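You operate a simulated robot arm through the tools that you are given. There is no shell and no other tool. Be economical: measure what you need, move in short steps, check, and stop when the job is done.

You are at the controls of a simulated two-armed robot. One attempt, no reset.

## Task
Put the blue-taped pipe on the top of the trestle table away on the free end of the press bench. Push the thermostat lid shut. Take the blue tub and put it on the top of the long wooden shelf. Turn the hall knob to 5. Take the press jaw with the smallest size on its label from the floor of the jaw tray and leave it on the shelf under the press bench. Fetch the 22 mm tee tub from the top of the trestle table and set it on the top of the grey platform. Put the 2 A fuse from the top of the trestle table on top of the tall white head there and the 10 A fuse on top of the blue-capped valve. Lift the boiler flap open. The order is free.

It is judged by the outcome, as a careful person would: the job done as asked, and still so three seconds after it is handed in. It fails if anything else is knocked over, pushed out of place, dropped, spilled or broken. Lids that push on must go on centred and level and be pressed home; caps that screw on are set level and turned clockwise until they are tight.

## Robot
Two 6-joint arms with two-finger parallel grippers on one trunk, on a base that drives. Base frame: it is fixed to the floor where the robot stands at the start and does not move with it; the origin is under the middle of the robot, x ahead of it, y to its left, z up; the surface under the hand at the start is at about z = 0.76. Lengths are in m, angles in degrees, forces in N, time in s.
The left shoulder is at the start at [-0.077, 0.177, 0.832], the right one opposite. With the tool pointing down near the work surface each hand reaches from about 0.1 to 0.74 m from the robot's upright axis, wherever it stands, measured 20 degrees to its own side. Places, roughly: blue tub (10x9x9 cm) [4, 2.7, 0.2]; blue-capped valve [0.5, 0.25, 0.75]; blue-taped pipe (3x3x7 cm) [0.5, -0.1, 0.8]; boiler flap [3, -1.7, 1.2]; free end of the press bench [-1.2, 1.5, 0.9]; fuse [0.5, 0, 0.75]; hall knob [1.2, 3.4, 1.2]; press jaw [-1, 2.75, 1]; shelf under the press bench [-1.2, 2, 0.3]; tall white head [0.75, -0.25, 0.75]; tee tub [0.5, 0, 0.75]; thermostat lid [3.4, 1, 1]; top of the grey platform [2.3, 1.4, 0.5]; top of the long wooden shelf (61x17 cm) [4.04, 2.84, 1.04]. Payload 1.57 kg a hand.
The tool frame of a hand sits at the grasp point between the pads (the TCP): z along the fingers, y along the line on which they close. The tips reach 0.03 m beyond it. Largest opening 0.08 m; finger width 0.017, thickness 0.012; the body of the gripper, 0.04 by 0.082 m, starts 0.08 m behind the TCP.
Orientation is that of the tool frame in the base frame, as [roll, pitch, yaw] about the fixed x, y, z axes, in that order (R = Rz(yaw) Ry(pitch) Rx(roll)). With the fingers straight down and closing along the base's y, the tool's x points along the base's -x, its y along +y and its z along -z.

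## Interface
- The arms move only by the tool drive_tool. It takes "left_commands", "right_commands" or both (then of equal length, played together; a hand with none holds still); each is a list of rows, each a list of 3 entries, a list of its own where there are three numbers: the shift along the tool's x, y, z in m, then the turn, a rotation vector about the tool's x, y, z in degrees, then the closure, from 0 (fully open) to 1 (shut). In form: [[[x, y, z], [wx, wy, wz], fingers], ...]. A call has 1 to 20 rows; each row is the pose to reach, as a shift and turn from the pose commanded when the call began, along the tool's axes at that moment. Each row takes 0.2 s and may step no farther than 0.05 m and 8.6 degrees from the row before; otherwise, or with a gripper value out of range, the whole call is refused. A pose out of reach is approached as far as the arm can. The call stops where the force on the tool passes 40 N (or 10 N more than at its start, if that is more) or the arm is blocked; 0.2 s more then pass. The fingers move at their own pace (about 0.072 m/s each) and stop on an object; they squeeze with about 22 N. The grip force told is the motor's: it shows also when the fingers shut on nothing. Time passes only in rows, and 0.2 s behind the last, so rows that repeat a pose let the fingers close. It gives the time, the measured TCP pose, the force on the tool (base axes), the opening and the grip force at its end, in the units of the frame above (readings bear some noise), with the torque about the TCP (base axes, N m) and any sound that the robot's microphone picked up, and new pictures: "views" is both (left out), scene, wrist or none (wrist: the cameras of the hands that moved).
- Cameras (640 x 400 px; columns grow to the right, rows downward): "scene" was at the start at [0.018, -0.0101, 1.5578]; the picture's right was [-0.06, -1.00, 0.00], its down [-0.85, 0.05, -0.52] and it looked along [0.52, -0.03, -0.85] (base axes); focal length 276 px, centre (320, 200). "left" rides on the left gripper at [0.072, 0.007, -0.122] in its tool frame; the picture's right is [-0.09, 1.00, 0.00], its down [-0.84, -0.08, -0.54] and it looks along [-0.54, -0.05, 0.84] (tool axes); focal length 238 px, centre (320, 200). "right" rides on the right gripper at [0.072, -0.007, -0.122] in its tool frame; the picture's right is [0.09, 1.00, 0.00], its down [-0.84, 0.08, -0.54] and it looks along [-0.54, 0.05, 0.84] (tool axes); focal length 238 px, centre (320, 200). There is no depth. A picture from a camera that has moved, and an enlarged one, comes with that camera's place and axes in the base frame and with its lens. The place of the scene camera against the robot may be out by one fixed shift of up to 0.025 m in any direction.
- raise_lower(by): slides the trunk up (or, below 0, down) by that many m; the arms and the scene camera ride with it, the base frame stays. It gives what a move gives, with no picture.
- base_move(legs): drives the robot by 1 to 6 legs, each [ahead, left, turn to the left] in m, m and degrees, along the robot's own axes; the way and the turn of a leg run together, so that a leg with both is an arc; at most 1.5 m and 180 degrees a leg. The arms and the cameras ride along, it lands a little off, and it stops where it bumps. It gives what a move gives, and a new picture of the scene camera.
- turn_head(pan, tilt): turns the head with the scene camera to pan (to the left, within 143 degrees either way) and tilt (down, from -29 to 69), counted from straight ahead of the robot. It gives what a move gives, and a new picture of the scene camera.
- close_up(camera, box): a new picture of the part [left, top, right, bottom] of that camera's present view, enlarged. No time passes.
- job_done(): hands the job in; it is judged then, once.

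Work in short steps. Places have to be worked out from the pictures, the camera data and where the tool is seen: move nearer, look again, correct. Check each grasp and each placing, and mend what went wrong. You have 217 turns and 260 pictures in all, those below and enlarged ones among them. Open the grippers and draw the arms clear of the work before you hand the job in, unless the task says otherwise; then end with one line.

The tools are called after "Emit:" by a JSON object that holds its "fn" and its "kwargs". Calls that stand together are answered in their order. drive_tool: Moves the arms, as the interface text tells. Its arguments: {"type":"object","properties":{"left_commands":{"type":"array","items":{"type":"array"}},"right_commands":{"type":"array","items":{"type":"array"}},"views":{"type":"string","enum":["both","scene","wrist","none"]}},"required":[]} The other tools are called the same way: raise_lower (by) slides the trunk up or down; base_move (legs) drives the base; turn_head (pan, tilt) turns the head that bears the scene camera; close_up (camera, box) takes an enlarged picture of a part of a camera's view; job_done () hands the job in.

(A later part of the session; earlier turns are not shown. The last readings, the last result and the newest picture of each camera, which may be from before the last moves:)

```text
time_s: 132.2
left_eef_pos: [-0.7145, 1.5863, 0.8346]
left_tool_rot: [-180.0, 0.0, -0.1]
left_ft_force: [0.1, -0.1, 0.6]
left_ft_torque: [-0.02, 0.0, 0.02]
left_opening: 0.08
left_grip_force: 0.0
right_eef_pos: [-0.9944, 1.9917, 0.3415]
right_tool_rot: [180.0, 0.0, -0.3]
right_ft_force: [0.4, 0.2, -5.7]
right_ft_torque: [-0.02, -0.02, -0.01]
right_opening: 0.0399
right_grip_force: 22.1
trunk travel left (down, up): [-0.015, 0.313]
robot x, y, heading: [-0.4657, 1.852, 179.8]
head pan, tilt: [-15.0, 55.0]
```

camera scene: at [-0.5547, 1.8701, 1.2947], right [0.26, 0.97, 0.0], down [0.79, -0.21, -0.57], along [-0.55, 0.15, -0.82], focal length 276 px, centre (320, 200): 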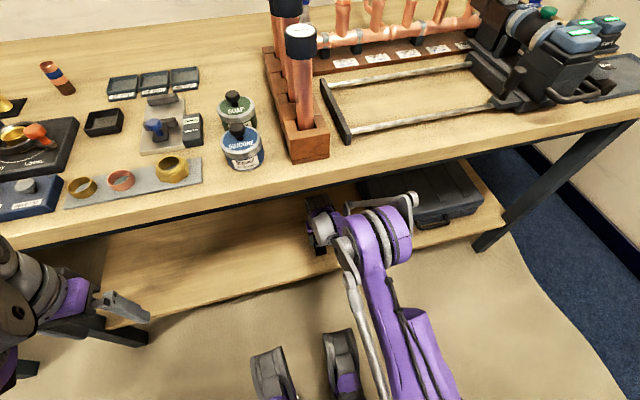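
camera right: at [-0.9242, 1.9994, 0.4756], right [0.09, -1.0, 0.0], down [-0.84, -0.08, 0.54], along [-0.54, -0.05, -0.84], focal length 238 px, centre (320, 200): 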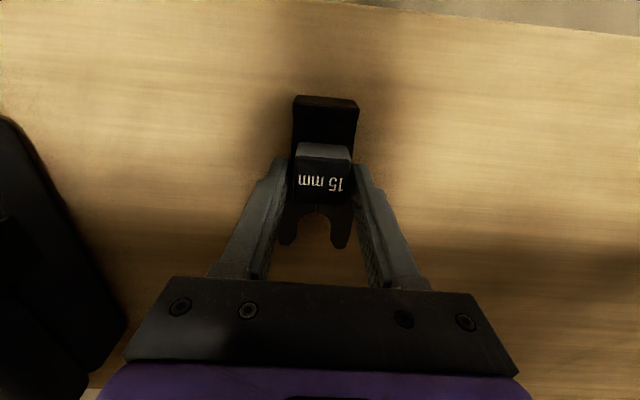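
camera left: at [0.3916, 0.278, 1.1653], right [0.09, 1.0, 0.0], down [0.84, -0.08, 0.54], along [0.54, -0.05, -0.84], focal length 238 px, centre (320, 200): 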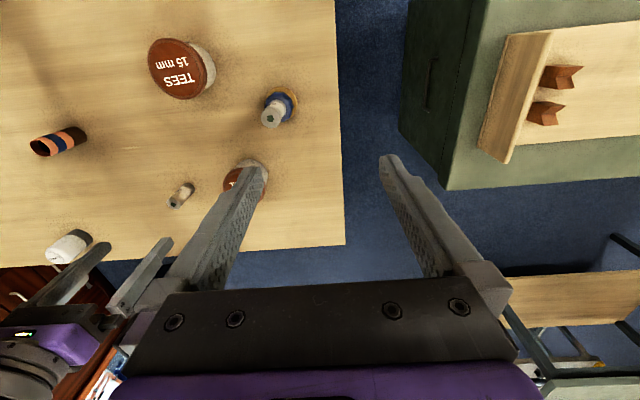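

Emit:
{"fn": "drive_tool", "kwargs": {"right_commands": [[[0, 0, 0.003], [0, 0, 0], 1], [[0, 0, 0.006], [0, 0, 0], 1], [[0, 0, 0.009], [0, 0, 0], 1], [[0, 0, 0.012], [0, 0, 0], 1], [[0, 0, 0.012], [0, 0, 0], 1]], "views": "wrist"}}

```text
time_s: 133.4
left_eef_pos: [-0.7128, 1.5863, 0.833]
left_tool_rot: [180.0, 0.2, -0.2]
left_ft_force: [0.5, 0.1, -0.5]
left_ft_torque: [0.01, -0.01, -0.04]
left_opening: 0.08
left_grip_force: 0.2
right_eef_pos: [-0.994, 1.9909, 0.3297]
right_tool_rot: [-179.9, -0.1, -0.1]
right_ft_force: [0.1, -1.4, 16.9]
right_ft_torque: [0.0, 0.0, 0.01]
right_opening: 0.0402
right_grip_force: 22.0
trunk travel left (down, up): [-0.015, 0.313]
robot x, y, heading: [-0.4699, 1.8559, 179.7]
head pan, tilt: [-15.0, 55.0]
camera right: at [-0.9234, 1.9989, 0.4526], right [0.09, -1.0, 0.0], down [-0.84, -0.08, 0.54], along [-0.54, -0.05, -0.84], focal length 238 px, centre (320, 200)
```

right: 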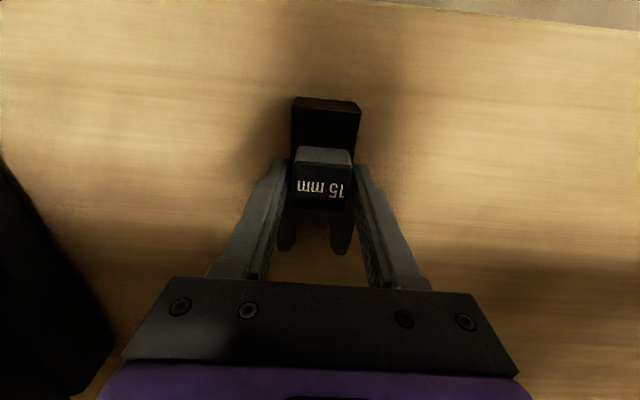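

Contact at 17 N. I release, rise just off, and withdraw backward out from under the bench.

Emit:
{"fn": "drive_tool", "kwargs": {"right_commands": [[[0, 0, -0.001], [0, 0, 0], 1], [[0, 0, -0.001], [0, 0, 0], 0.4], [[0, 0, -0.001], [0, 0, 0], 0.1], [[0, 0, -0.001], [0, 0, 0], 0], [[0, 0, -0.03], [0, 0, 0], 0], [[0, 0, -0.07], [0, 0, 0], 0], [[0, 0, -0.11], [0, 0, 0], 0], [[0.04, 0, -0.13], [0, 0, 0], 0], [[0.08, 0, -0.13], [0, 0, 0], 0], [[0.12, 0, -0.13], [0, 0, 0], 0], [[0.16, 0, -0.13], [0, 0, 0], 0], [[0.2, 0, -0.13], [0, 0, 0], 0], [[0.24, 0, -0.13], [0, 0, 0], 0], [[0.28, 0, -0.13], [0, 0, 0], 0], [[0.3, 0, -0.13], [0, 0, 0], 0]], "views": "both"}}

```text
time_s: 136.6
left_eef_pos: [-0.7138, 1.5853, 0.834]
left_tool_rot: [-180.0, -0.1, 0.0]
left_ft_force: [0.0, -0.5, -0.2]
left_ft_torque: [-0.02, 0.02, 0.01]
left_opening: 0.0798
left_grip_force: 0.0
right_eef_pos: [-0.694, 1.9903, 0.4597]
right_tool_rot: [180.0, 0.0, -0.3]
right_ft_force: [-0.1, -0.5, 0.6]
right_ft_torque: [0.02, -0.01, 0.0]
right_opening: 0.0801
right_grip_force: 0.0
trunk travel left (down, up): [-0.015, 0.313]
robot x, y, heading: [-0.4668, 1.8563, 179.8]
head pan, tilt: [-15.0, 55.0]
camera scene: at [-0.5543, 1.87, 1.2947], right [0.26, 0.97, 0.0], down [0.79, -0.21, -0.57], along [-0.55, 0.15, -0.82], focal length 276 px, centre (320, 200)
camera right: at [-0.6227, 1.9976, 0.5826], right [0.09, -1.0, 0.0], down [-0.84, -0.07, 0.54], along [-0.54, -0.05, -0.84], focal length 238 px, centre (320, 200)
```

scene: 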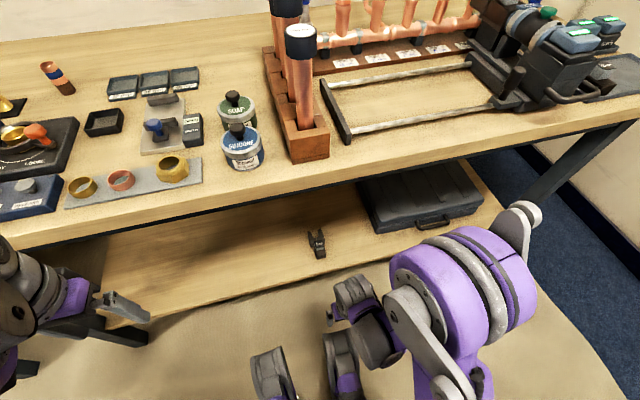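
right: 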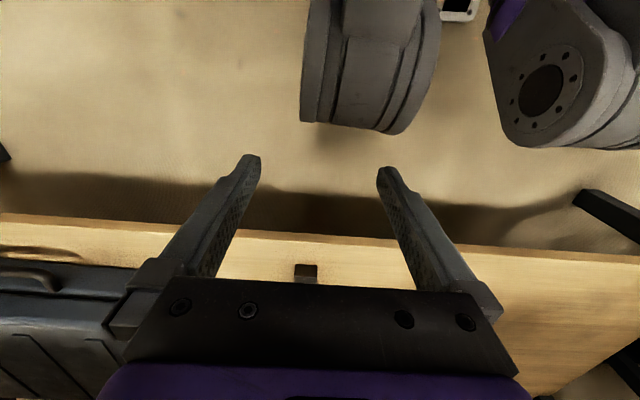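

The jaw lies flat on the shelf. I back out, raise the trunk and the right hand, then head for the hall knob on the far wall.

Emit:
{"fn": "base_move", "kwargs": {"legs": [[-0.3, 0, 0]]}}

Emit:
{"fn": "raise_lower", "kwargs": {"by": 0.26}}

Emit:
{"fn": "drive_tool", "kwargs": {"right_commands": [[[0, 0, -0.05], [0, 0, 0], 0], [[0, -0.02, -0.1], [0, 0, 0], 0], [[0, -0.04, -0.14], [0, 0, 0], 0], [[0, -0.06, -0.18], [0, 0, 0], 0], [[0, -0.08, -0.22], [0, 0, 0], 0], [[0, -0.09, -0.26], [0, 0, 0], 0], [[0, -0.09, -0.31], [0, 0, 0], 0], [[0, -0.09, -0.36], [0, 0, 0], 0]], "views": "none"}}

Emit:
{"fn": "turn_head", "kwargs": {"pan": 0, "tilt": 25}}

Emit:
{"fn": "base_move", "kwargs": {"legs": [[0, 0, -90], [0.65, 0, 0], [0, -1.2, 0]]}}

```text
time_s: 138.7
left_eef_pos: [-0.4116, 1.5846, 0.8345]
left_tool_rot: [179.9, 0.0, -0.2]
left_ft_force: [0.4, -0.3, 0.5]
left_ft_torque: [0.03, 0.03, -0.03]
left_opening: 0.0801
left_grip_force: 0.1
right_eef_pos: [-0.3924, 1.9901, 0.4608]
right_tool_rot: [-179.9, 0.1, -0.2]
right_ft_force: [-0.2, 0.3, 0.3]
right_ft_torque: [-0.02, 0.0, 0.03]
right_opening: 0.0794
right_grip_force: 0.1
trunk travel left (down, up): [-0.015, 0.313]
robot x, y, heading: [-0.1702, 1.858, 180.1]
head pan, tilt: [-15.0, 55.0]
camera scene: at [-0.2518, 1.8691, 1.2947], right [0.26, 0.96, 0.0], down [0.79, -0.22, -0.57], along [-0.55, 0.15, -0.82], focal length 276 px, centre (320, 200)
```

scene: 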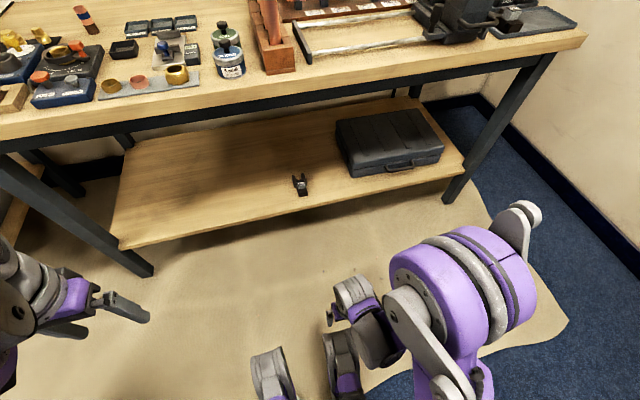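

```text
time_s: 141.4
left_eef_pos: [-0.4127, 1.5851, 1.0932]
left_tool_rot: [-179.9, 0.0, -0.1]
left_ft_force: [-0.3, -0.1, 0.7]
left_ft_torque: [-0.03, -0.02, 0.02]
left_opening: 0.08
left_grip_force: 0.0
right_eef_pos: [-0.4261, 1.9893, 0.7366]
right_tool_rot: [-179.9, 2.8, -0.2]
right_ft_force: [0.5, 0.3, 1.2]
right_ft_torque: [0.03, 0.0, -0.03]
right_opening: 0.0802
right_grip_force: 0.1
trunk travel left (down, up): [-0.275, 0.053]
robot x, y, heading: [-0.1689, 1.8594, 180.0]
head pan, tilt: [-15.0, 55.0]
```

```text
refused: row 2 steps farther than a row can; nothing moved
```

```text
time_s: 142.3
left_eef_pos: [-0.4123, 1.5859, 1.0939]
left_tool_rot: [180.0, 0.0, -0.3]
left_ft_force: [0.2, 0.1, -0.2]
left_ft_torque: [0.02, 0.0, 0.03]
left_opening: 0.08
left_grip_force: 0.1
right_eef_pos: [-0.4269, 1.9894, 0.7341]
right_tool_rot: [179.9, 2.9, -0.3]
right_ft_force: [-1.0, -0.8, -0.6]
right_ft_torque: [-0.02, 0.01, -0.01]
right_opening: 0.08
right_grip_force: 0.1
trunk travel left (down, up): [-0.275, 0.053]
robot x, y, heading: [-0.163, 1.8546, 179.9]
head pan, tilt: [0.0, 25.0]
camera scene: at [-0.2257, 1.8503, 1.606], right [0.0, 1.0, 0.0], down [0.42, 0.0, -0.91], along [-0.91, 0.0, -0.42], focal length 276 px, centre (320, 200)
```

scene: 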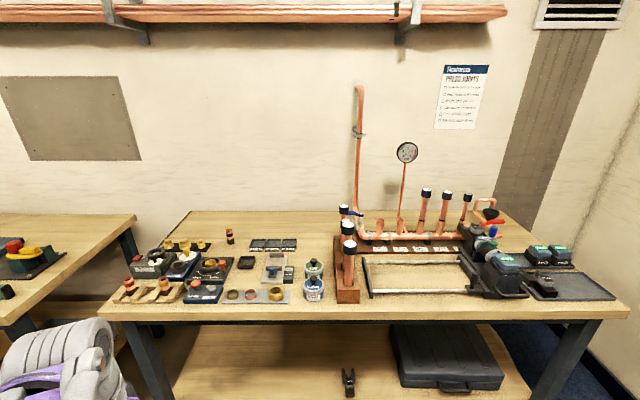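

```text
time_s: 160.1
left_eef_pos: [0.7743, 2.7334, 1.0937]
left_tool_rot: [-179.9, 0.0, -90.5]
left_ft_force: [0.7, 0.1, -0.2]
left_ft_torque: [0.01, 0.0, -0.02]
left_opening: 0.0801
left_grip_force: 0.1
right_eef_pos: [1.1777, 2.7466, 0.734]
right_tool_rot: [180.0, 3.0, -90.5]
right_ft_force: [-0.2, -0.3, 0.1]
right_ft_torque: [0.01, 0.03, 0.01]
right_opening: 0.0803
right_grip_force: 0.1
trunk travel left (down, up): [-0.275, 0.053]
robot x, y, heading: [1.0405, 2.4848, 89.8]
head pan, tilt: [0.0, 25.0]
camera scene: at [1.0339, 2.5314, 1.6061], right [1.0, -0.01, 0.0], down [0.0, -0.42, -0.91], along [0.01, 0.91, -0.42], focal length 276 px, centre (320, 200)
```

scene: 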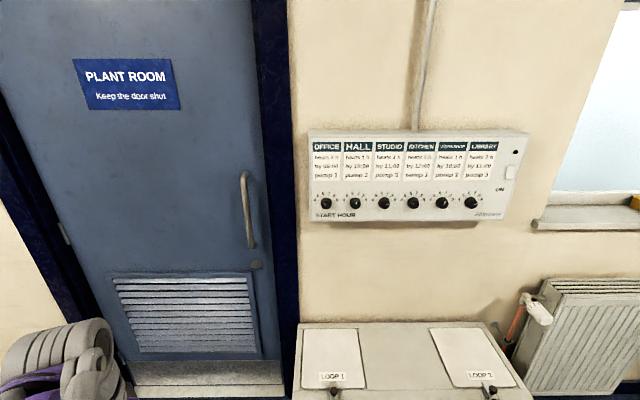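

The HALL knob is second from left. I zoom in for the scale, and raise the right hand out of the way.

Emit:
{"fn": "close_up", "kwargs": {"camera": "scene", "box": [300, 130, 420, 230]}}

Emit:
{"fn": "drive_tool", "kwargs": {"right_commands": [[[0, 0, -0.05], [0, 0, 0], 0], [[0, -0.01, -0.095], [0, 0, 0], 0], [[0, -0.02, -0.14], [0, 0, 0], 0], [[0, -0.03, -0.18], [0, 0, 0], 0], [[0, -0.04, -0.22], [0, 0, 0], 0], [[0, -0.05, -0.26], [0, 0, 0], 0], [[0, -0.06, -0.3], [0, 0, 0], 0], [[0, -0.07, -0.34], [0, 0, 0], 0], [[0, -0.08, -0.37], [0, 0, 0], 0]], "views": "none"}}

```text
4.00 times, centred on (360, 180) of scene
camera zoom: at [1.0339, 2.5314, 1.6061], right [1.0, -0.01, 0.0], down [0.0, -0.42, -0.91], along [0.01, 0.91, -0.42], focal length 1104 px, centre (160, 280)
```

zoom: 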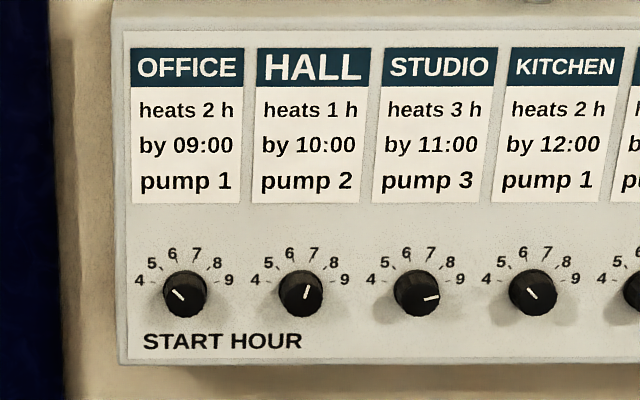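

```text
time_s: 162.1
left_eef_pos: [0.7738, 2.7335, 1.0948]
left_tool_rot: [-180.0, 0.0, -90.5]
left_ft_force: [-0.1, -0.6, 0.7]
left_ft_torque: [-0.04, -0.03, 0.01]
left_opening: 0.08
left_grip_force: 0.0
right_eef_pos: [1.257, 2.7283, 1.1057]
right_tool_rot: [-180.0, 3.0, -90.5]
right_ft_force: [0.4, 0.1, -0.5]
right_ft_torque: [-0.02, -0.01, -0.02]
right_opening: 0.0798
right_grip_force: 0.1
trunk travel left (down, up): [-0.275, 0.053]
robot x, y, heading: [1.0454, 2.4901, 89.4]
head pan, tilt: [0.0, 25.0]
```

The HALL pointer is at 7 now, so it must turn 60° counter-clockwise to 5. I look down at the chest in front to see how close I can get.

Emit:
{"fn": "turn_head", "kwargs": {"pan": -10, "tilt": 55}}

```text
time_s: 163.1
left_eef_pos: [0.7734, 2.7341, 1.0941]
left_tool_rot: [180.0, 0.0, -90.6]
left_ft_force: [-0.4, 0.1, 0.3]
left_ft_torque: [0.01, -0.01, 0.01]
left_opening: 0.0803
left_grip_force: 0.0
right_eef_pos: [1.2565, 2.7291, 1.1052]
right_tool_rot: [180.0, 3.0, -90.6]
right_ft_force: [0.2, -0.9, -0.6]
right_ft_torque: [0.01, -0.01, -0.02]
right_opening: 0.0801
right_grip_force: 0.2
trunk travel left (down, up): [-0.275, 0.053]
robot x, y, heading: [1.043, 2.4862, 89.4]
head pan, tilt: [-10.0, 55.0]
camera scene: at [1.0461, 2.5101, 1.5621], right [0.98, -0.18, 0.0], down [-0.15, -0.8, -0.57], along [0.1, 0.56, -0.82], focal length 276 px, centre (320, 200)
```

scene: 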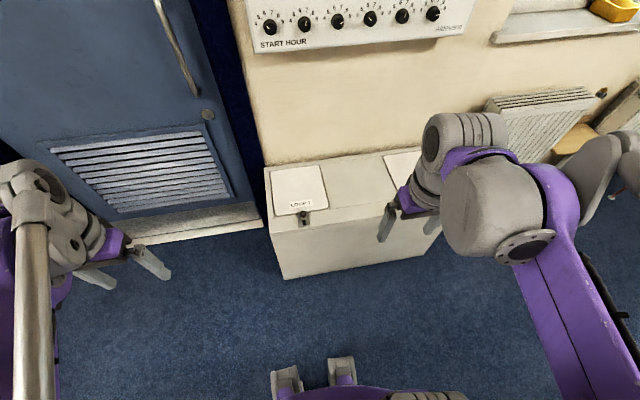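

The chest front is at y≈3.07. I move forward 0.22, then turn the right hand to point at the panel.

Emit:
{"fn": "base_move", "kwargs": {"legs": [[0.22, 0, 0.6]]}}

Emit:
{"fn": "drive_tool", "kwargs": {"right_commands": [[[0, 0, -0.01], [0, -8, 0], 0], [[0, 0, -0.02], [0, -16, 0], 0], [[0, 0, -0.03], [0, -24, 0], 0], [[0, 0, -0.04], [0, -32, 0], 0], [[0, 0, -0.05], [0, -40, 0], 0], [[0, 0, -0.06], [0, -48, 0], 0], [[0, 0, -0.07], [0, -56, 0], 0], [[0, 0, -0.08], [0, -64, 0], 0], [[0, 0, -0.08], [0, -72, 0], 0], [[0, 0, -0.08], [0, -80, 0], 0], [[0, 0, -0.08], [0, -87, 0], 0], [[0, 0, -0.08], [0, -87, 0], 0]], "views": "wrist"}}

Emit:
{"fn": "turn_head", "kwargs": {"pan": -10, "tilt": 35}}

```text
time_s: 164.8
left_eef_pos: [0.7718, 2.9497, 1.0944]
left_tool_rot: [179.9, -0.1, -90.0]
left_ft_force: [-0.3, 0.1, -0.4]
left_ft_torque: [0.0, -0.05, -0.01]
left_opening: 0.0802
left_grip_force: 0.1
right_eef_pos: [1.2559, 2.9479, 1.1043]
right_tool_rot: [-180.0, 2.9, -90.0]
right_ft_force: [-0.4, 0.2, -0.2]
right_ft_torque: [-0.01, -0.02, 0.01]
right_opening: 0.0802
right_grip_force: 0.1
trunk travel left (down, up): [-0.275, 0.053]
robot x, y, heading: [1.0429, 2.7012, 89.8]
head pan, tilt: [-10.0, 55.0]
camera scene: at [1.0471, 2.7286, 1.562], right [0.98, -0.17, 0.0], down [-0.14, -0.81, -0.57], along [0.1, 0.56, -0.82], focal length 276 px, centre (320, 200)
```

scene: 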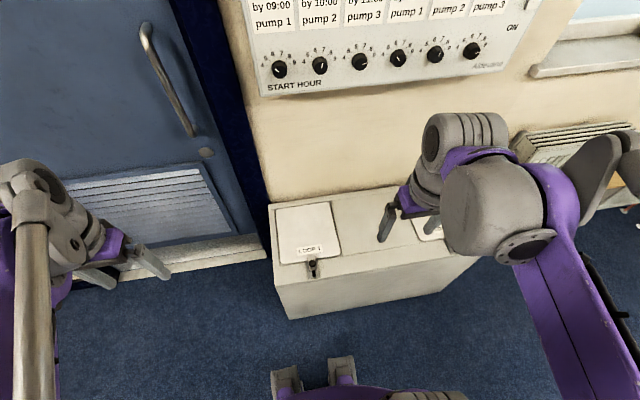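

```text
time_s: 167.3
left_eef_pos: [0.7729, 2.9506, 1.0938]
left_tool_rot: [180.0, 0.0, -89.9]
left_ft_force: [-0.1, 0.5, 0.3]
left_ft_torque: [-0.01, 0.0, -0.01]
left_opening: 0.0799
left_grip_force: 0.2
right_eef_pos: [1.3216, 3.0, 1.1702]
right_tool_rot: [-131.4, 90.0, -41.4]
right_ft_force: [-1.0, 0.6, -0.3]
right_ft_torque: [0.03, -0.02, 0.02]
right_opening: 0.08
right_grip_force: 0.0
right hand out of reach, approached as far as the arm can: row 5, 6, 7, 8, 9, 10, 11, 12
trunk travel left (down, up): [-0.275, 0.053]
robot x, y, heading: [1.0406, 2.7047, 89.8]
head pan, tilt: [-10.0, 55.0]
camera right: at [1.3286, 2.8787, 1.0997], right [-1.0, 0.0, -0.09], down [-0.08, -0.54, 0.84], along [-0.05, 0.84, 0.54], focal length 238 px, centre (320, 200)
```

right: 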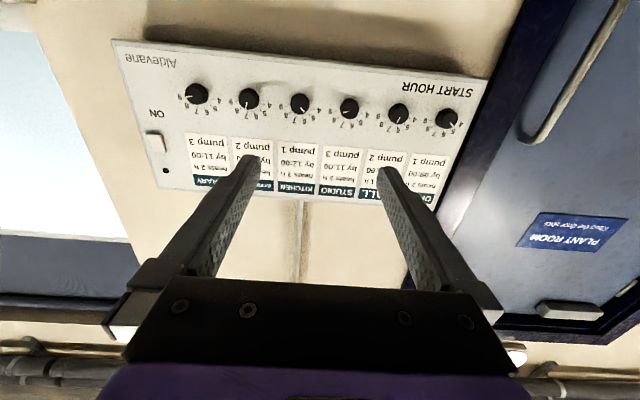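

```text
time_s: 168.2
left_eef_pos: [0.7725, 2.9507, 1.0931]
left_tool_rot: [180.0, 0.0, -90.0]
left_ft_force: [-0.4, 0.1, -1.2]
left_ft_torque: [-0.03, -0.02, 0.0]
left_opening: 0.08
left_grip_force: 0.1
right_eef_pos: [1.3231, 3.0003, 1.1722]
right_tool_rot: [-167.6, 90.0, -77.6]
right_ft_force: [0.0, -0.3, 0.6]
right_ft_torque: [-0.01, 0.03, -0.02]
right_opening: 0.0798
right_grip_force: 0.0
trunk travel left (down, up): [-0.275, 0.053]
robot x, y, heading: [1.0442, 2.7041, 90.1]
head pan, tilt: [-10.0, 35.0]
camera scene: at [1.0499, 2.7443, 1.5902], right [0.98, -0.17, 0.0], down [-0.1, -0.57, -0.82], along [0.14, 0.81, -0.57], focal length 276 px, centre (320, 200)
```

scene: 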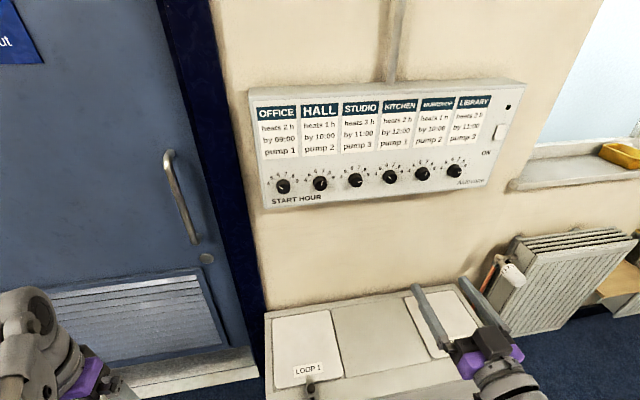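

The hand points at the panel, and triangulation puts the HALL knob at about [1.160, 3.375, 1.198]. I approach to y≈3.27 with a +30° pre-roll.

Emit:
{"fn": "drive_tool", "kwargs": {"right_commands": [[[-0.005, 0.03, 0.03], [0, 0, 0], 0], [[-0.01, 0.06, 0.06], [0, 0, 0], 0], [[-0.015, 0.09, 0.09], [0, 0, 0], 0], [[-0.02, 0.12, 0.12], [0, 0, 0], 0], [[-0.025, 0.15, 0.15], [0, 0, 0], 0], [[-0.027, 0.162, 0.19], [0, 0, 0], 0], [[-0.027, 0.162, 0.23], [0, 0, 0], 0], [[-0.027, 0.162, 0.26], [0, 0, 0], 0], [[-0.027, 0.162, 0.26], [0, 0, 0], 0]], "views": "both"}}

```text
time_s: 170.2
left_eef_pos: [0.7725, 2.9485, 1.0934]
left_tool_rot: [179.9, -0.1, -90.0]
left_ft_force: [-0.3, 0.0, -0.3]
left_ft_torque: [0.04, 0.01, 0.01]
left_opening: 0.08
left_grip_force: 0.0
right_eef_pos: [1.1969, 3.2496, 1.1927]
right_tool_rot: [-106.2, 82.1, -12.2]
right_ft_force: [0.5, -0.4, 0.1]
right_ft_torque: [0.04, 0.03, -0.03]
right_opening: 0.08
right_grip_force: 0.0
right hand out of reach, approached as far as the arm can: row 4, 5, 6, 7, 8
trunk travel left (down, up): [-0.275, 0.053]
robot x, y, heading: [1.0431, 2.7086, 89.7]
head pan, tilt: [-10.0, 35.0]
camera scene: at [1.0499, 2.7435, 1.5903], right [0.98, -0.17, 0.0], down [-0.1, -0.56, -0.82], along [0.14, 0.81, -0.57], focal length 276 px, centre (320, 200)
camera right: at [1.2209, 3.1267, 1.1276], right [-0.97, -0.08, -0.22], down [-0.15, -0.52, 0.84], along [-0.18, 0.85, 0.5], focal length 238 px, centre (320, 200)
```

scene: 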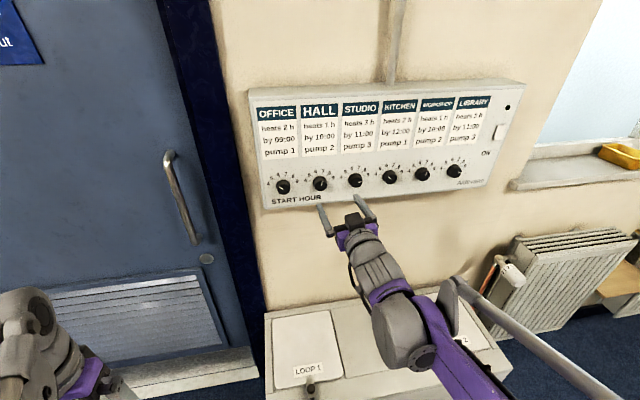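
right: 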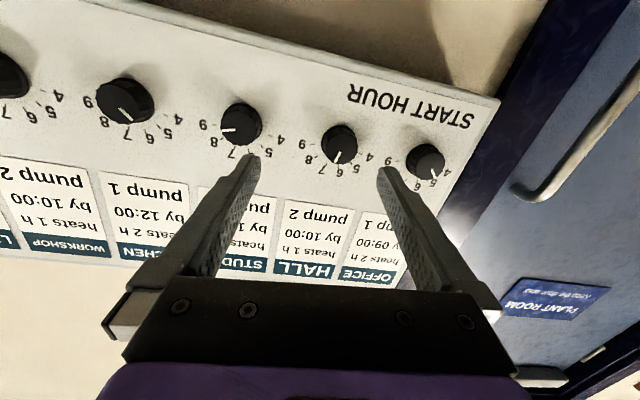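

The arm hit a wrist limit with this lateral offset. I retract the hand, shift the base 0.14 left so the knob is farther to the right of me, and re-level the tool.

Emit:
{"fn": "drive_tool", "kwargs": {"right_commands": [[[0, 0, -0.04], [0, 0, 0], 0], [[0, 0, -0.08], [0, 0, 0], 0], [[0, 0, -0.12], [0, 0, 0], 0]], "views": "none"}}

Emit:
{"fn": "base_move", "kwargs": {"legs": [[0, 0.14, 0]]}}

Emit:
{"fn": "drive_tool", "kwargs": {"right_commands": [[[0, -0.03, 0], [2, -1, 4], 0], [[0, -0.06, 0], [4.1, -1.9, 7.6], 0], [[0, -0.1, 0], [4.1, -1.9, 7.6], 0], [[0, -0.1, 0], [4.1, -1.9, 7.6], 0]], "views": "both"}}

```text
time_s: 171.0
left_eef_pos: [0.7717, 2.9486, 1.0936]
left_tool_rot: [180.0, 0.1, -90.0]
left_ft_force: [0.6, -0.4, -0.1]
left_ft_torque: [0.03, -0.01, -0.01]
left_opening: 0.0801
left_grip_force: 0.0
right_eef_pos: [1.2009, 3.147, 1.1919]
right_tool_rot: [-108.2, 82.1, -14.2]
right_ft_force: [-0.3, 0.3, 0.0]
right_ft_torque: [-0.05, -0.01, 0.02]
right_opening: 0.0799
right_grip_force: 0.1
right hand out of reach, approached as far as the arm can: row 1, 2, 3
trunk travel left (down, up): [-0.275, 0.053]
robot x, y, heading: [1.0412, 2.7048, 89.8]
head pan, tilt: [-10.0, 35.0]
```

```text
time_s: 172.9
left_eef_pos: [0.6312, 2.9505, 1.0931]
left_tool_rot: [180.0, 0.1, -90.0]
left_ft_force: [-0.2, 0.8, 0.2]
left_ft_torque: [0.02, -0.03, 0.0]
left_opening: 0.0799
left_grip_force: 0.1
right_eef_pos: [1.0591, 3.1482, 1.1925]
right_tool_rot: [-108.5, 81.9, -14.6]
right_ft_force: [-0.5, -0.5, 0.3]
right_ft_torque: [0.03, 0.01, -0.04]
right_opening: 0.0802
right_grip_force: 0.1
trunk travel left (down, up): [-0.275, 0.053]
robot x, y, heading: [0.9043, 2.7046, 90.1]
head pan, tilt: [-10.0, 35.0]
camera scene: at [0.9088, 2.7445, 1.5903], right [0.98, -0.18, 0.0], down [-0.1, -0.56, -0.82], along [0.14, 0.81, -0.57], focal length 276 px, centre (320, 200)
```

scene: 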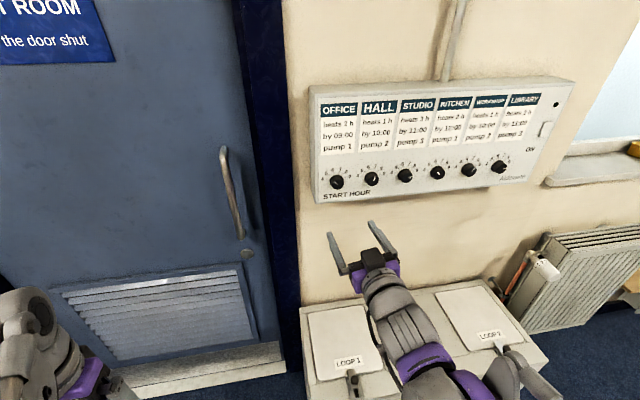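

```text
time_s: 173.9
left_eef_pos: [0.6311, 2.9506, 1.0949]
left_tool_rot: [-179.9, 0.0, -90.1]
left_ft_force: [0.3, -0.1, -0.4]
left_ft_torque: [-0.01, 0.0, -0.01]
left_opening: 0.0799
left_grip_force: 0.2
right_eef_pos: [1.1589, 3.1562, 1.204]
right_tool_rot: [-163.1, 89.5, -73.3]
right_ft_force: [0.7, 0.0, 0.7]
right_ft_torque: [0.01, -0.01, -0.02]
right_opening: 0.0801
right_grip_force: 0.1
trunk travel left (down, up): [-0.275, 0.053]
robot x, y, heading: [0.9088, 2.7035, 89.7]
head pan, tilt: [-10.0, 35.0]
camera scene: at [0.9087, 2.7441, 1.5903], right [0.98, -0.18, 0.0], down [-0.1, -0.56, -0.82], along [0.14, 0.81, -0.57], focal length 276 px, centre (320, 200)
camera right: at [1.1645, 3.0349, 1.1341], right [-1.0, 0.0, -0.09], down [-0.08, -0.54, 0.84], along [-0.05, 0.84, 0.53], focal length 238 px, centre (320, 200)
```

scene: 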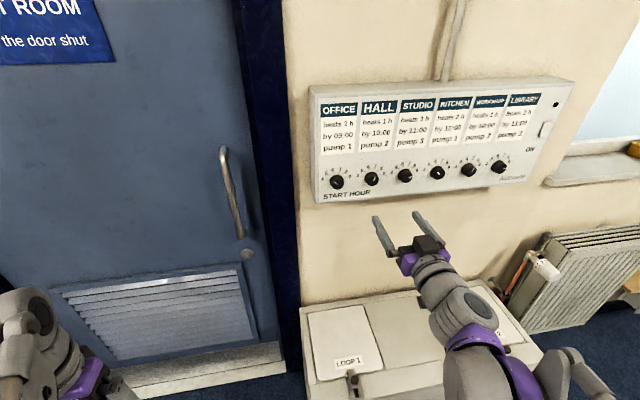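
right: 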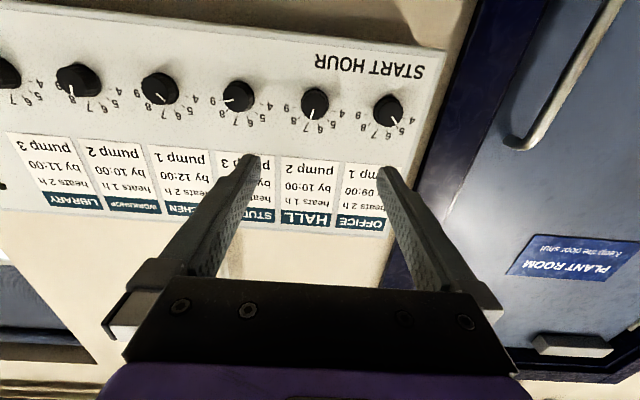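

Level again. The knob is at about [1.166, 3.36, 1.195]. I pre-roll +30° and approach to just short of it.

Emit:
{"fn": "drive_tool", "kwargs": {"right_commands": [[[0.009, -0.007, 0.03], [0, 0, 8], 0], [[0.009, -0.007, 0.06], [0, 0, 16], 0], [[0.009, -0.007, 0.09], [0, 0, 24], 0], [[0.009, -0.007, 0.12], [0, 0, 30], 0], [[0.009, -0.007, 0.14], [0, 0, 30], 0], [[0.009, -0.007, 0.14], [0, 0, 30], 0]], "views": "both"}}

```text
time_s: 175.3
left_eef_pos: [0.632, 2.9511, 1.0932]
left_tool_rot: [-180.0, 0.0, -90.1]
left_ft_force: [-0.2, -0.3, -0.2]
left_ft_torque: [-0.02, 0.01, -0.01]
left_opening: 0.0801
left_grip_force: 0.1
right_eef_pos: [1.1661, 3.2959, 1.1953]
right_tool_rot: [90.7, 59.9, -179.6]
right_ft_force: [1.3, -0.3, 0.3]
right_ft_torque: [0.01, 0.01, -0.01]
right_opening: 0.08
right_grip_force: 0.0
trunk travel left (down, up): [-0.275, 0.053]
robot x, y, heading: [0.9003, 2.7022, 89.8]
head pan, tilt: [-10.0, 35.0]
camera scene: at [0.9089, 2.7441, 1.5903], right [0.98, -0.18, 0.0], down [-0.1, -0.56, -0.82], along [0.14, 0.81, -0.57], focal length 276 px, centre (320, 200)
camera right: at [1.1343, 3.1739, 1.131], right [-0.91, 0.01, 0.42], down [0.35, -0.54, 0.77], along [0.23, 0.84, 0.49], focal length 238 px, centre (320, 200)
```

scene: 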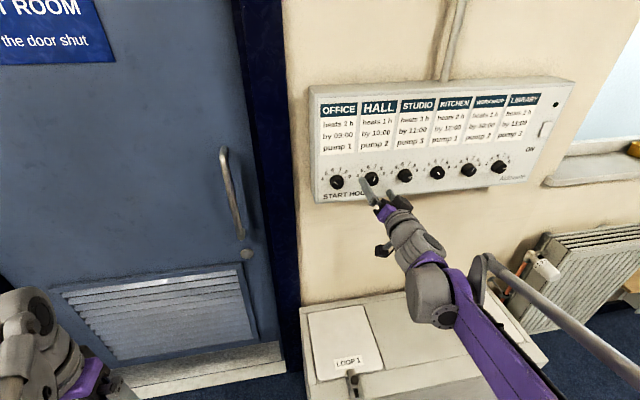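
right: 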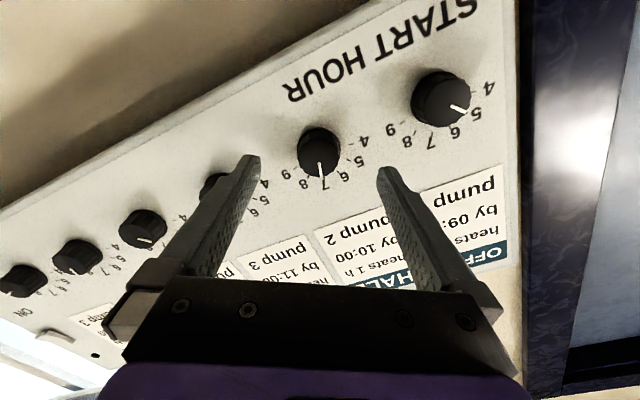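

Aligned. I advance 45 mm and close on the knob.

Emit:
{"fn": "drive_tool", "kwargs": {"right_commands": [[[0, 0, 0.02], [0, 0, 0], 0], [[0, 0, 0.035], [0, 0, 0], 0], [[0, 0, 0.045], [0, 0, 0], 0], [[0, 0, 0.045], [0, 0, 0], 0]], "views": "wrist"}}

Emit:
{"fn": "close_up", "kwargs": {"camera": "scene", "box": [330, 140, 410, 220]}}

```text
time_s: 176.3
left_eef_pos: [0.6307, 2.9482, 1.0952]
left_tool_rot: [180.0, 0.3, -90.1]
left_ft_force: [1.2, -0.6, 0.4]
left_ft_torque: [0.0, 0.01, -0.02]
left_opening: 0.0801
left_grip_force: 0.0
right_eef_pos: [1.1664, 3.3365, 1.1957]
right_tool_rot: [90.4, 60.2, -179.8]
right_ft_force: [-7.1, -31.3, -17.6]
right_ft_torque: [0.19, -0.83, 1.34]
right_opening: 0.0773
right_grip_force: 0.0
trunk travel left (down, up): [-0.275, 0.053]
robot x, y, heading: [0.9034, 2.7066, 89.9]
head pan, tilt: [-10.0, 35.0]
camera right: at [1.1343, 3.215, 1.1307], right [-0.91, 0.0, 0.41], down [0.35, -0.54, 0.77], along [0.23, 0.84, 0.49], focal length 238 px, centre (320, 200)
```

right: 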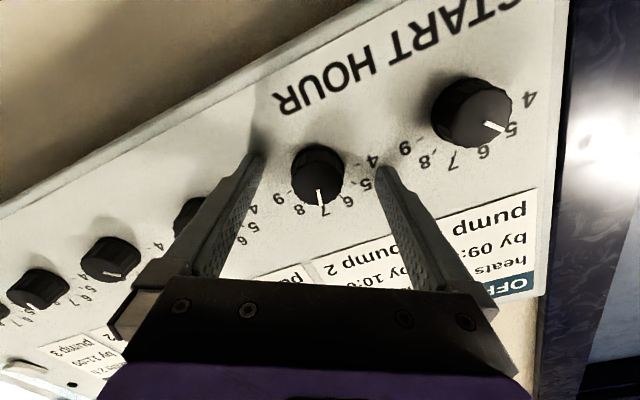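

```text
5.00 times, centred on (370, 180) of scene
camera zoom: at [0.9083, 2.7398, 1.5902], right [0.98, -0.18, 0.0], down [-0.1, -0.56, -0.82], along [0.14, 0.81, -0.57], focal length 1380 px, centre (70, 300)
```

zoom: 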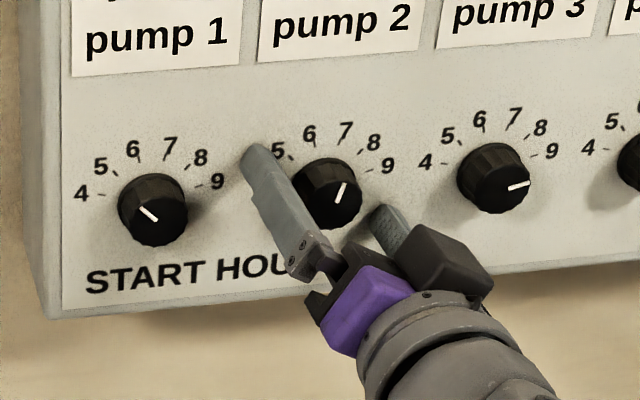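

The tips touched the panel at y≈3.367. I back off 5 mm and close on the knob.

Emit:
{"fn": "drive_tool", "kwargs": {"right_commands": [[[0, 0, -0.006], [0, 0, 0], 0], [[0, 0, -0.009], [0, 0, 0], 0], [[0, 0, -0.009], [0, 0, 0], 1], [[0, 0, -0.009], [0, 0, 0], 1], [[0, 0, -0.009], [0, 0, 0], 1], [[0, 0, -0.009], [0, 0, 0], 1]], "views": "wrist"}}

```text
time_s: 177.7
left_eef_pos: [0.631, 2.9507, 1.0924]
left_tool_rot: [-180.0, -0.1, -90.1]
left_ft_force: [0.3, 0.4, -0.1]
left_ft_torque: [0.01, 0.02, -0.01]
left_opening: 0.0802
left_grip_force: 0.1
right_eef_pos: [1.167, 3.331, 1.1946]
right_tool_rot: [90.7, 60.1, -179.6]
right_ft_force: [1.7, 2.1, 4.9]
right_ft_torque: [0.18, 0.02, -0.16]
right_opening: 0.0354
right_grip_force: 42.4
trunk travel left (down, up): [-0.275, 0.053]
robot x, y, heading: [0.9026, 2.7057, 89.7]
head pan, tilt: [-10.0, 35.0]
camera right: at [1.1355, 3.2104, 1.1306], right [-0.91, 0.01, 0.42], down [0.35, -0.54, 0.77], along [0.23, 0.84, 0.49], focal length 238 px, centre (320, 200)
```

right: 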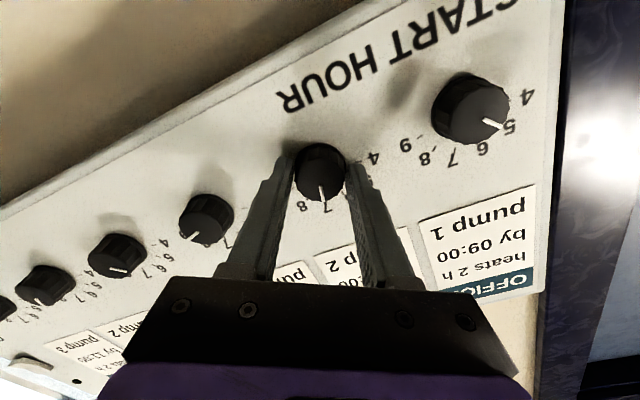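

The knob is gripped. I turn it 60° counter-clockwise.

Emit:
{"fn": "drive_tool", "kwargs": {"right_commands": [[[0, 0, 0], [0, 0, -7], 1], [[0, 0, 0], [0, 0, -14], 1], [[0, 0, 0], [0, 0, -21], 1], [[0, 0, 0], [0, 0, -28], 1], [[0, 0, 0], [0, 0, -35], 1], [[0, 0, 0], [0, 0, -42], 1], [[0, 0, 0], [0, 0, -49], 1], [[0, 0, 0], [0, 0, -55], 1], [[0, 0, 0], [0, 0, -60], 1], [[0, 0, 0], [0, 0, -60], 1]], "views": "wrist"}}

Emit:
{"fn": "close_up", "kwargs": {"camera": "scene", "box": [330, 140, 410, 220]}}

```text
time_s: 179.9
left_eef_pos: [0.6325, 2.9508, 1.0937]
left_tool_rot: [-180.0, 0.0, -90.0]
left_ft_force: [0.1, -1.1, -0.2]
left_ft_torque: [-0.04, 0.02, 0.03]
left_opening: 0.08
left_grip_force: 0.0
right_eef_pos: [1.1669, 3.3321, 1.1948]
right_tool_rot: [-90.7, 59.8, -0.8]
right_ft_force: [8.5, 4.6, 10.0]
right_ft_torque: [0.25, -0.01, -0.33]
right_opening: 0.0352
right_grip_force: 42.5
trunk travel left (down, up): [-0.275, 0.053]
robot x, y, heading: [0.904, 2.7044, 89.7]
head pan, tilt: [-10.0, 35.0]
camera right: at [1.208, 3.21, 1.1373], right [-0.82, 0.0, -0.58], down [-0.49, -0.54, 0.69], along [-0.31, 0.84, 0.44], focal length 238 px, centre (320, 200)
```

right: 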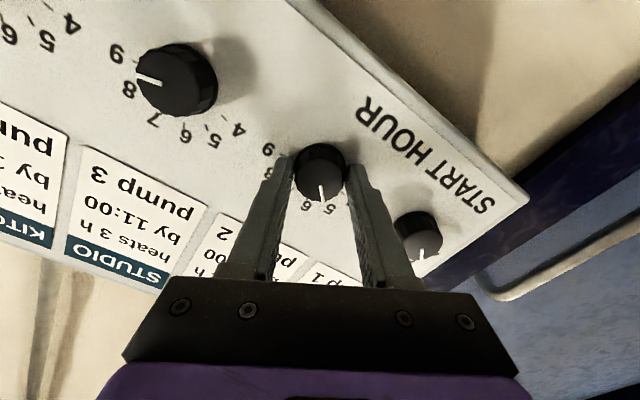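

```text
5.00 times, centred on (370, 180) of scene
camera zoom: at [0.9102, 2.7443, 1.5904], right [0.98, -0.18, 0.0], down [-0.1, -0.56, -0.82], along [0.14, 0.81, -0.57], focal length 1380 px, centre (70, 300)
```

zoom: 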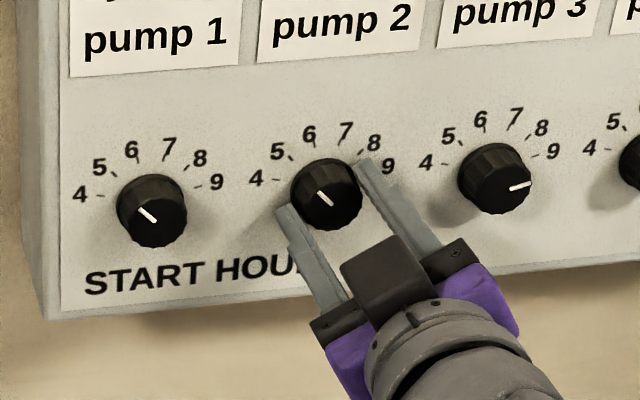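

Emit:
{"fn": "close_up", "kwargs": {"camera": "right", "box": [270, 130, 370, 230]}}

Emit:
{"fn": "close_up", "kwargs": {"camera": "scene", "box": [355, 155, 395, 195]}}

```text
4.00 times, centred on (320, 180) of right
camera zoom: at [1.208, 3.21, 1.1373], right [-0.82, 0.0, -0.58], down [-0.49, -0.54, 0.69], along [-0.31, 0.84, 0.44], focal length 953 px, centre (320, 280)
```

zoom: 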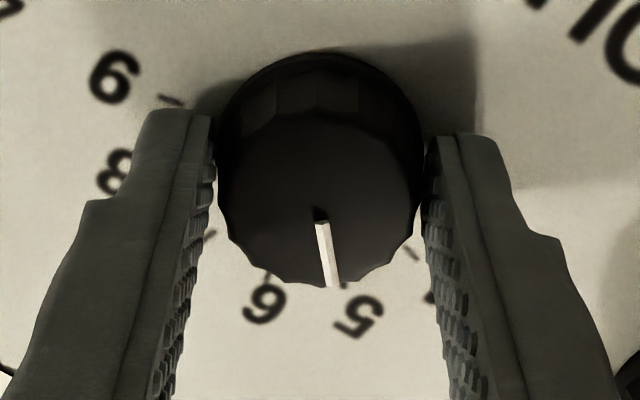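

```text
10.00 times, centred on (375, 175) of scene
camera zoom: at [0.9102, 2.7443, 1.5904], right [0.98, -0.18, 0.0], down [-0.1, -0.56, -0.82], along [0.14, 0.81, -0.57], focal length 2760 px, centre (-230, 450)
```

zoom: 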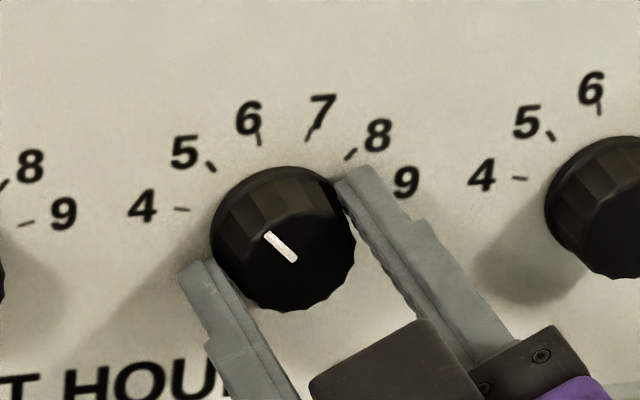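

The pointer is parallel to the 5 tick. I release, back straight off and verify.

Emit:
{"fn": "drive_tool", "kwargs": {"right_commands": [[[0, 0, 0], [0, 0, 0], 0], [[0, 0, 0], [0, 0, 0], 0], [[0, 0, 0], [0, 0, 0], 0], [[0, 0, -0.04], [0, 0, 0], 0], [[0, 0, -0.08], [0, 0, 0], 0], [[0, 0, -0.12], [0, 0, 8], 0], [[0, 0, -0.16], [0, 0, 16], 0], [[0, 0, -0.2], [0, 0, 24], 0], [[0, 0, -0.24], [0, 0, 30], 0]], "views": "none"}}

Emit:
{"fn": "close_up", "kwargs": {"camera": "scene", "box": [320, 140, 420, 210]}}

```text
time_s: 181.9
left_eef_pos: [0.6314, 2.9497, 1.0932]
left_tool_rot: [-180.0, 0.1, -90.1]
left_ft_force: [0.6, 0.2, -0.4]
left_ft_torque: [0.01, 0.01, 0.03]
left_opening: 0.0798
left_grip_force: 0.0
right_eef_pos: [1.164, 3.0894, 1.1964]
right_tool_rot: [-177.6, 89.7, -87.7]
right_ft_force: [0.0, -0.6, -0.3]
right_ft_torque: [0.0, -0.03, -0.02]
right_opening: 0.0798
right_grip_force: 0.0
trunk travel left (down, up): [-0.275, 0.053]
robot x, y, heading: [0.9037, 2.7041, 90.1]
head pan, tilt: [-10.0, 35.0]
```

```text
5.71 times, centred on (370, 175) of scene
camera zoom: at [0.9082, 2.7428, 1.5903], right [0.98, -0.18, 0.0], down [-0.1, -0.56, -0.82], along [0.14, 0.81, -0.57], focal length 1577 px, centre (34, 343)
```

zoom: 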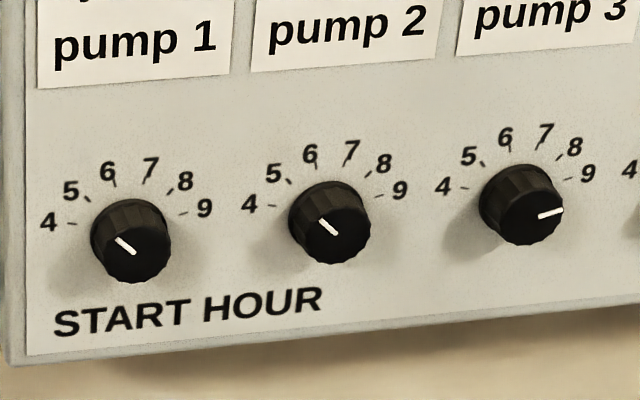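

The hall knob is on 5. I fold the right hand back to pointing down, back off the wall and turn toward the far wall with the tub.

Emit:
{"fn": "drive_tool", "kwargs": {"right_commands": [[[0, 0, -0.01], [0, 8, 0], 0], [[0, 0, -0.02], [0, 16, 0], 0], [[0, 0, -0.03], [0, 24, 0], 0], [[0, 0, -0.04], [0, 32, 0], 0], [[0, 0, -0.05], [0, 40, 0], 0], [[0, 0, -0.06], [0, 48, 0], 0], [[0, 0, -0.07], [0, 56, 0], 0], [[0, 0, -0.08], [0, 64, 0], 0], [[0, 0, -0.09], [0, 72, 0], 0], [[0.02, 0, -0.1], [0, 80, 0], 0], [[0.04, 0, -0.11], [0, 88, 0], 0], [[0.06, 0, -0.12], [0, 90, 0], 0]], "views": "none"}}

Emit:
{"fn": "base_move", "kwargs": {"legs": [[-0.22, 0, 0], [0, 0, -90], [1.5, 0, 0]]}}

Emit:
{"fn": "turn_head", "kwargs": {"pan": 5, "tilt": 30}}

```text
time_s: 184.5
left_eef_pos: [0.6318, 2.9509, 1.0945]
left_tool_rot: [180.0, 0.0, -90.1]
left_ft_force: [-0.5, 0.8, 0.4]
left_ft_torque: [0.02, 0.01, -0.02]
left_opening: 0.08
left_grip_force: 0.0
right_eef_pos: [1.1646, 2.9701, 1.1359]
right_tool_rot: [-179.9, -0.4, -90.2]
right_ft_force: [0.3, 0.4, 0.3]
right_ft_torque: [0.04, -0.02, 0.03]
right_opening: 0.0801
right_grip_force: 0.1
trunk travel left (down, up): [-0.275, 0.053]
robot x, y, heading: [0.9034, 2.7034, 90.0]
head pan, tilt: [-10.0, 35.0]
```

```text
time_s: 197.1
left_eef_pos: [2.6571, 2.7295, 1.0932]
left_tool_rot: [-180.0, 0.0, 179.1]
left_ft_force: [-0.7, 0.0, -0.4]
left_ft_torque: [0.03, 0.01, -0.03]
left_opening: 0.0798
left_grip_force: 0.0
right_eef_pos: [2.6689, 2.1961, 1.1371]
right_tool_rot: [-179.9, -0.4, 178.9]
right_ft_force: [0.2, 1.5, 0.4]
right_ft_torque: [0.01, -0.01, 0.01]
right_opening: 0.08
right_grip_force: 0.1
trunk travel left (down, up): [-0.275, 0.053]
robot x, y, heading: [2.405, 2.4643, -0.9]
head pan, tilt: [-10.0, 35.0]
camera scene: at [2.4432, 2.4398, 1.5903], right [-0.19, -0.98, 0.0], down [-0.56, 0.11, -0.82], along [0.8, -0.16, -0.57], focal length 276 px, centre (320, 200)
```

scene: 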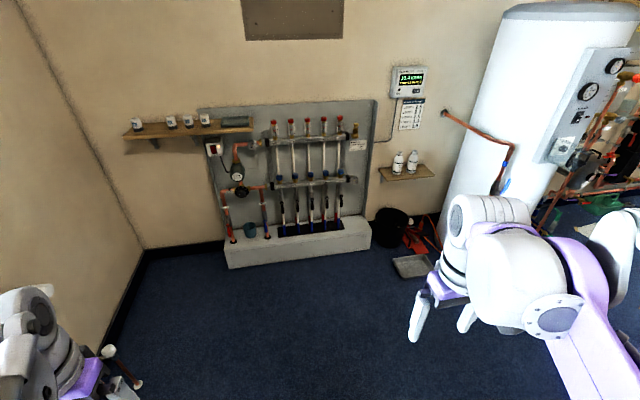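

```text
time_s: 197.8
left_eef_pos: [2.6565, 2.7286, 1.0931]
left_tool_rot: [-180.0, 0.0, 179.1]
left_ft_force: [0.0, -0.2, -0.3]
left_ft_torque: [0.01, -0.06, 0.0]
left_opening: 0.0801
left_grip_force: 0.0
right_eef_pos: [2.6703, 2.1961, 1.1371]
right_tool_rot: [-179.9, -0.4, 179.0]
right_ft_force: [1.2, -0.3, -0.8]
right_ft_torque: [-0.03, 0.01, 0.01]
right_opening: 0.0801
right_grip_force: 0.1
trunk travel left (down, up): [-0.275, 0.053]
robot x, y, heading: [2.4062, 2.4597, -0.9]
head pan, tilt: [5.0, 30.0]
camera scene: at [2.447, 2.4629, 1.5981], right [0.07, -1.0, 0.0], down [-0.5, -0.03, -0.87], along [0.86, 0.06, -0.5], focal length 276 px, centre (320, 200)
```

scene: 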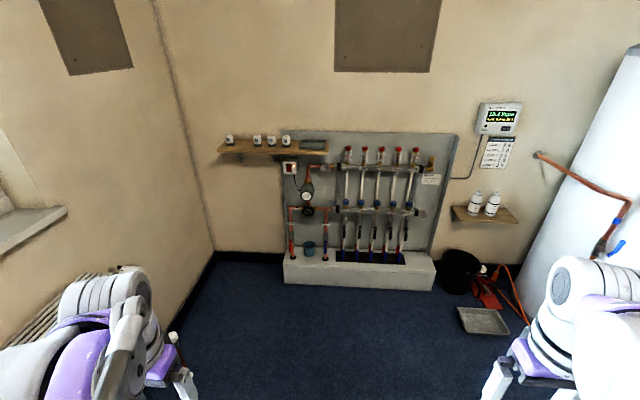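

Emit:
{"fn": "close_up", "kwargs": {"camera": "scene", "box": [210, 120, 340, 290]}}

Emit:
{"fn": "close_up", "kwargs": {"camera": "scene", "box": [280, 225, 350, 270]}}

```text
2.35 times, centred on (275, 205) of scene
camera zoom: at [2.447, 2.4629, 1.5981], right [0.07, -1.0, 0.0], down [-0.5, -0.03, -0.87], along [0.86, 0.06, -0.5], focal length 649 px, centre (426, 188)
```

zoom: 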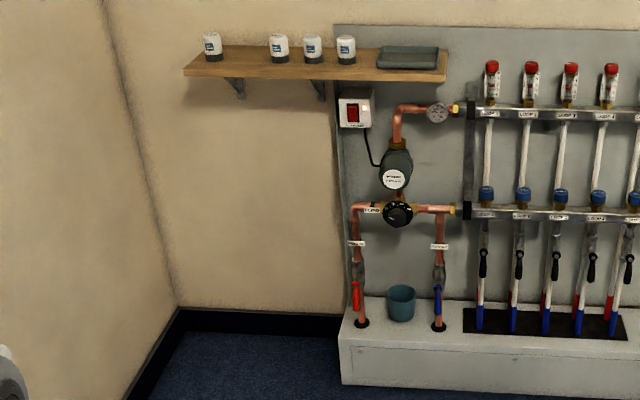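

```text
8.89 times, centred on (315, 248) of scene
camera zoom: at [2.447, 2.4629, 1.5981], right [0.07, -1.0, 0.0], down [-0.5, -0.03, -0.87], along [0.86, 0.06, -0.5], focal length 2453 px, centre (364, -222)
```

zoom: 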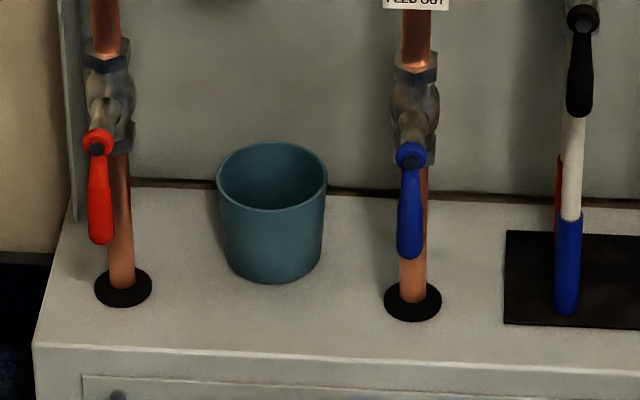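

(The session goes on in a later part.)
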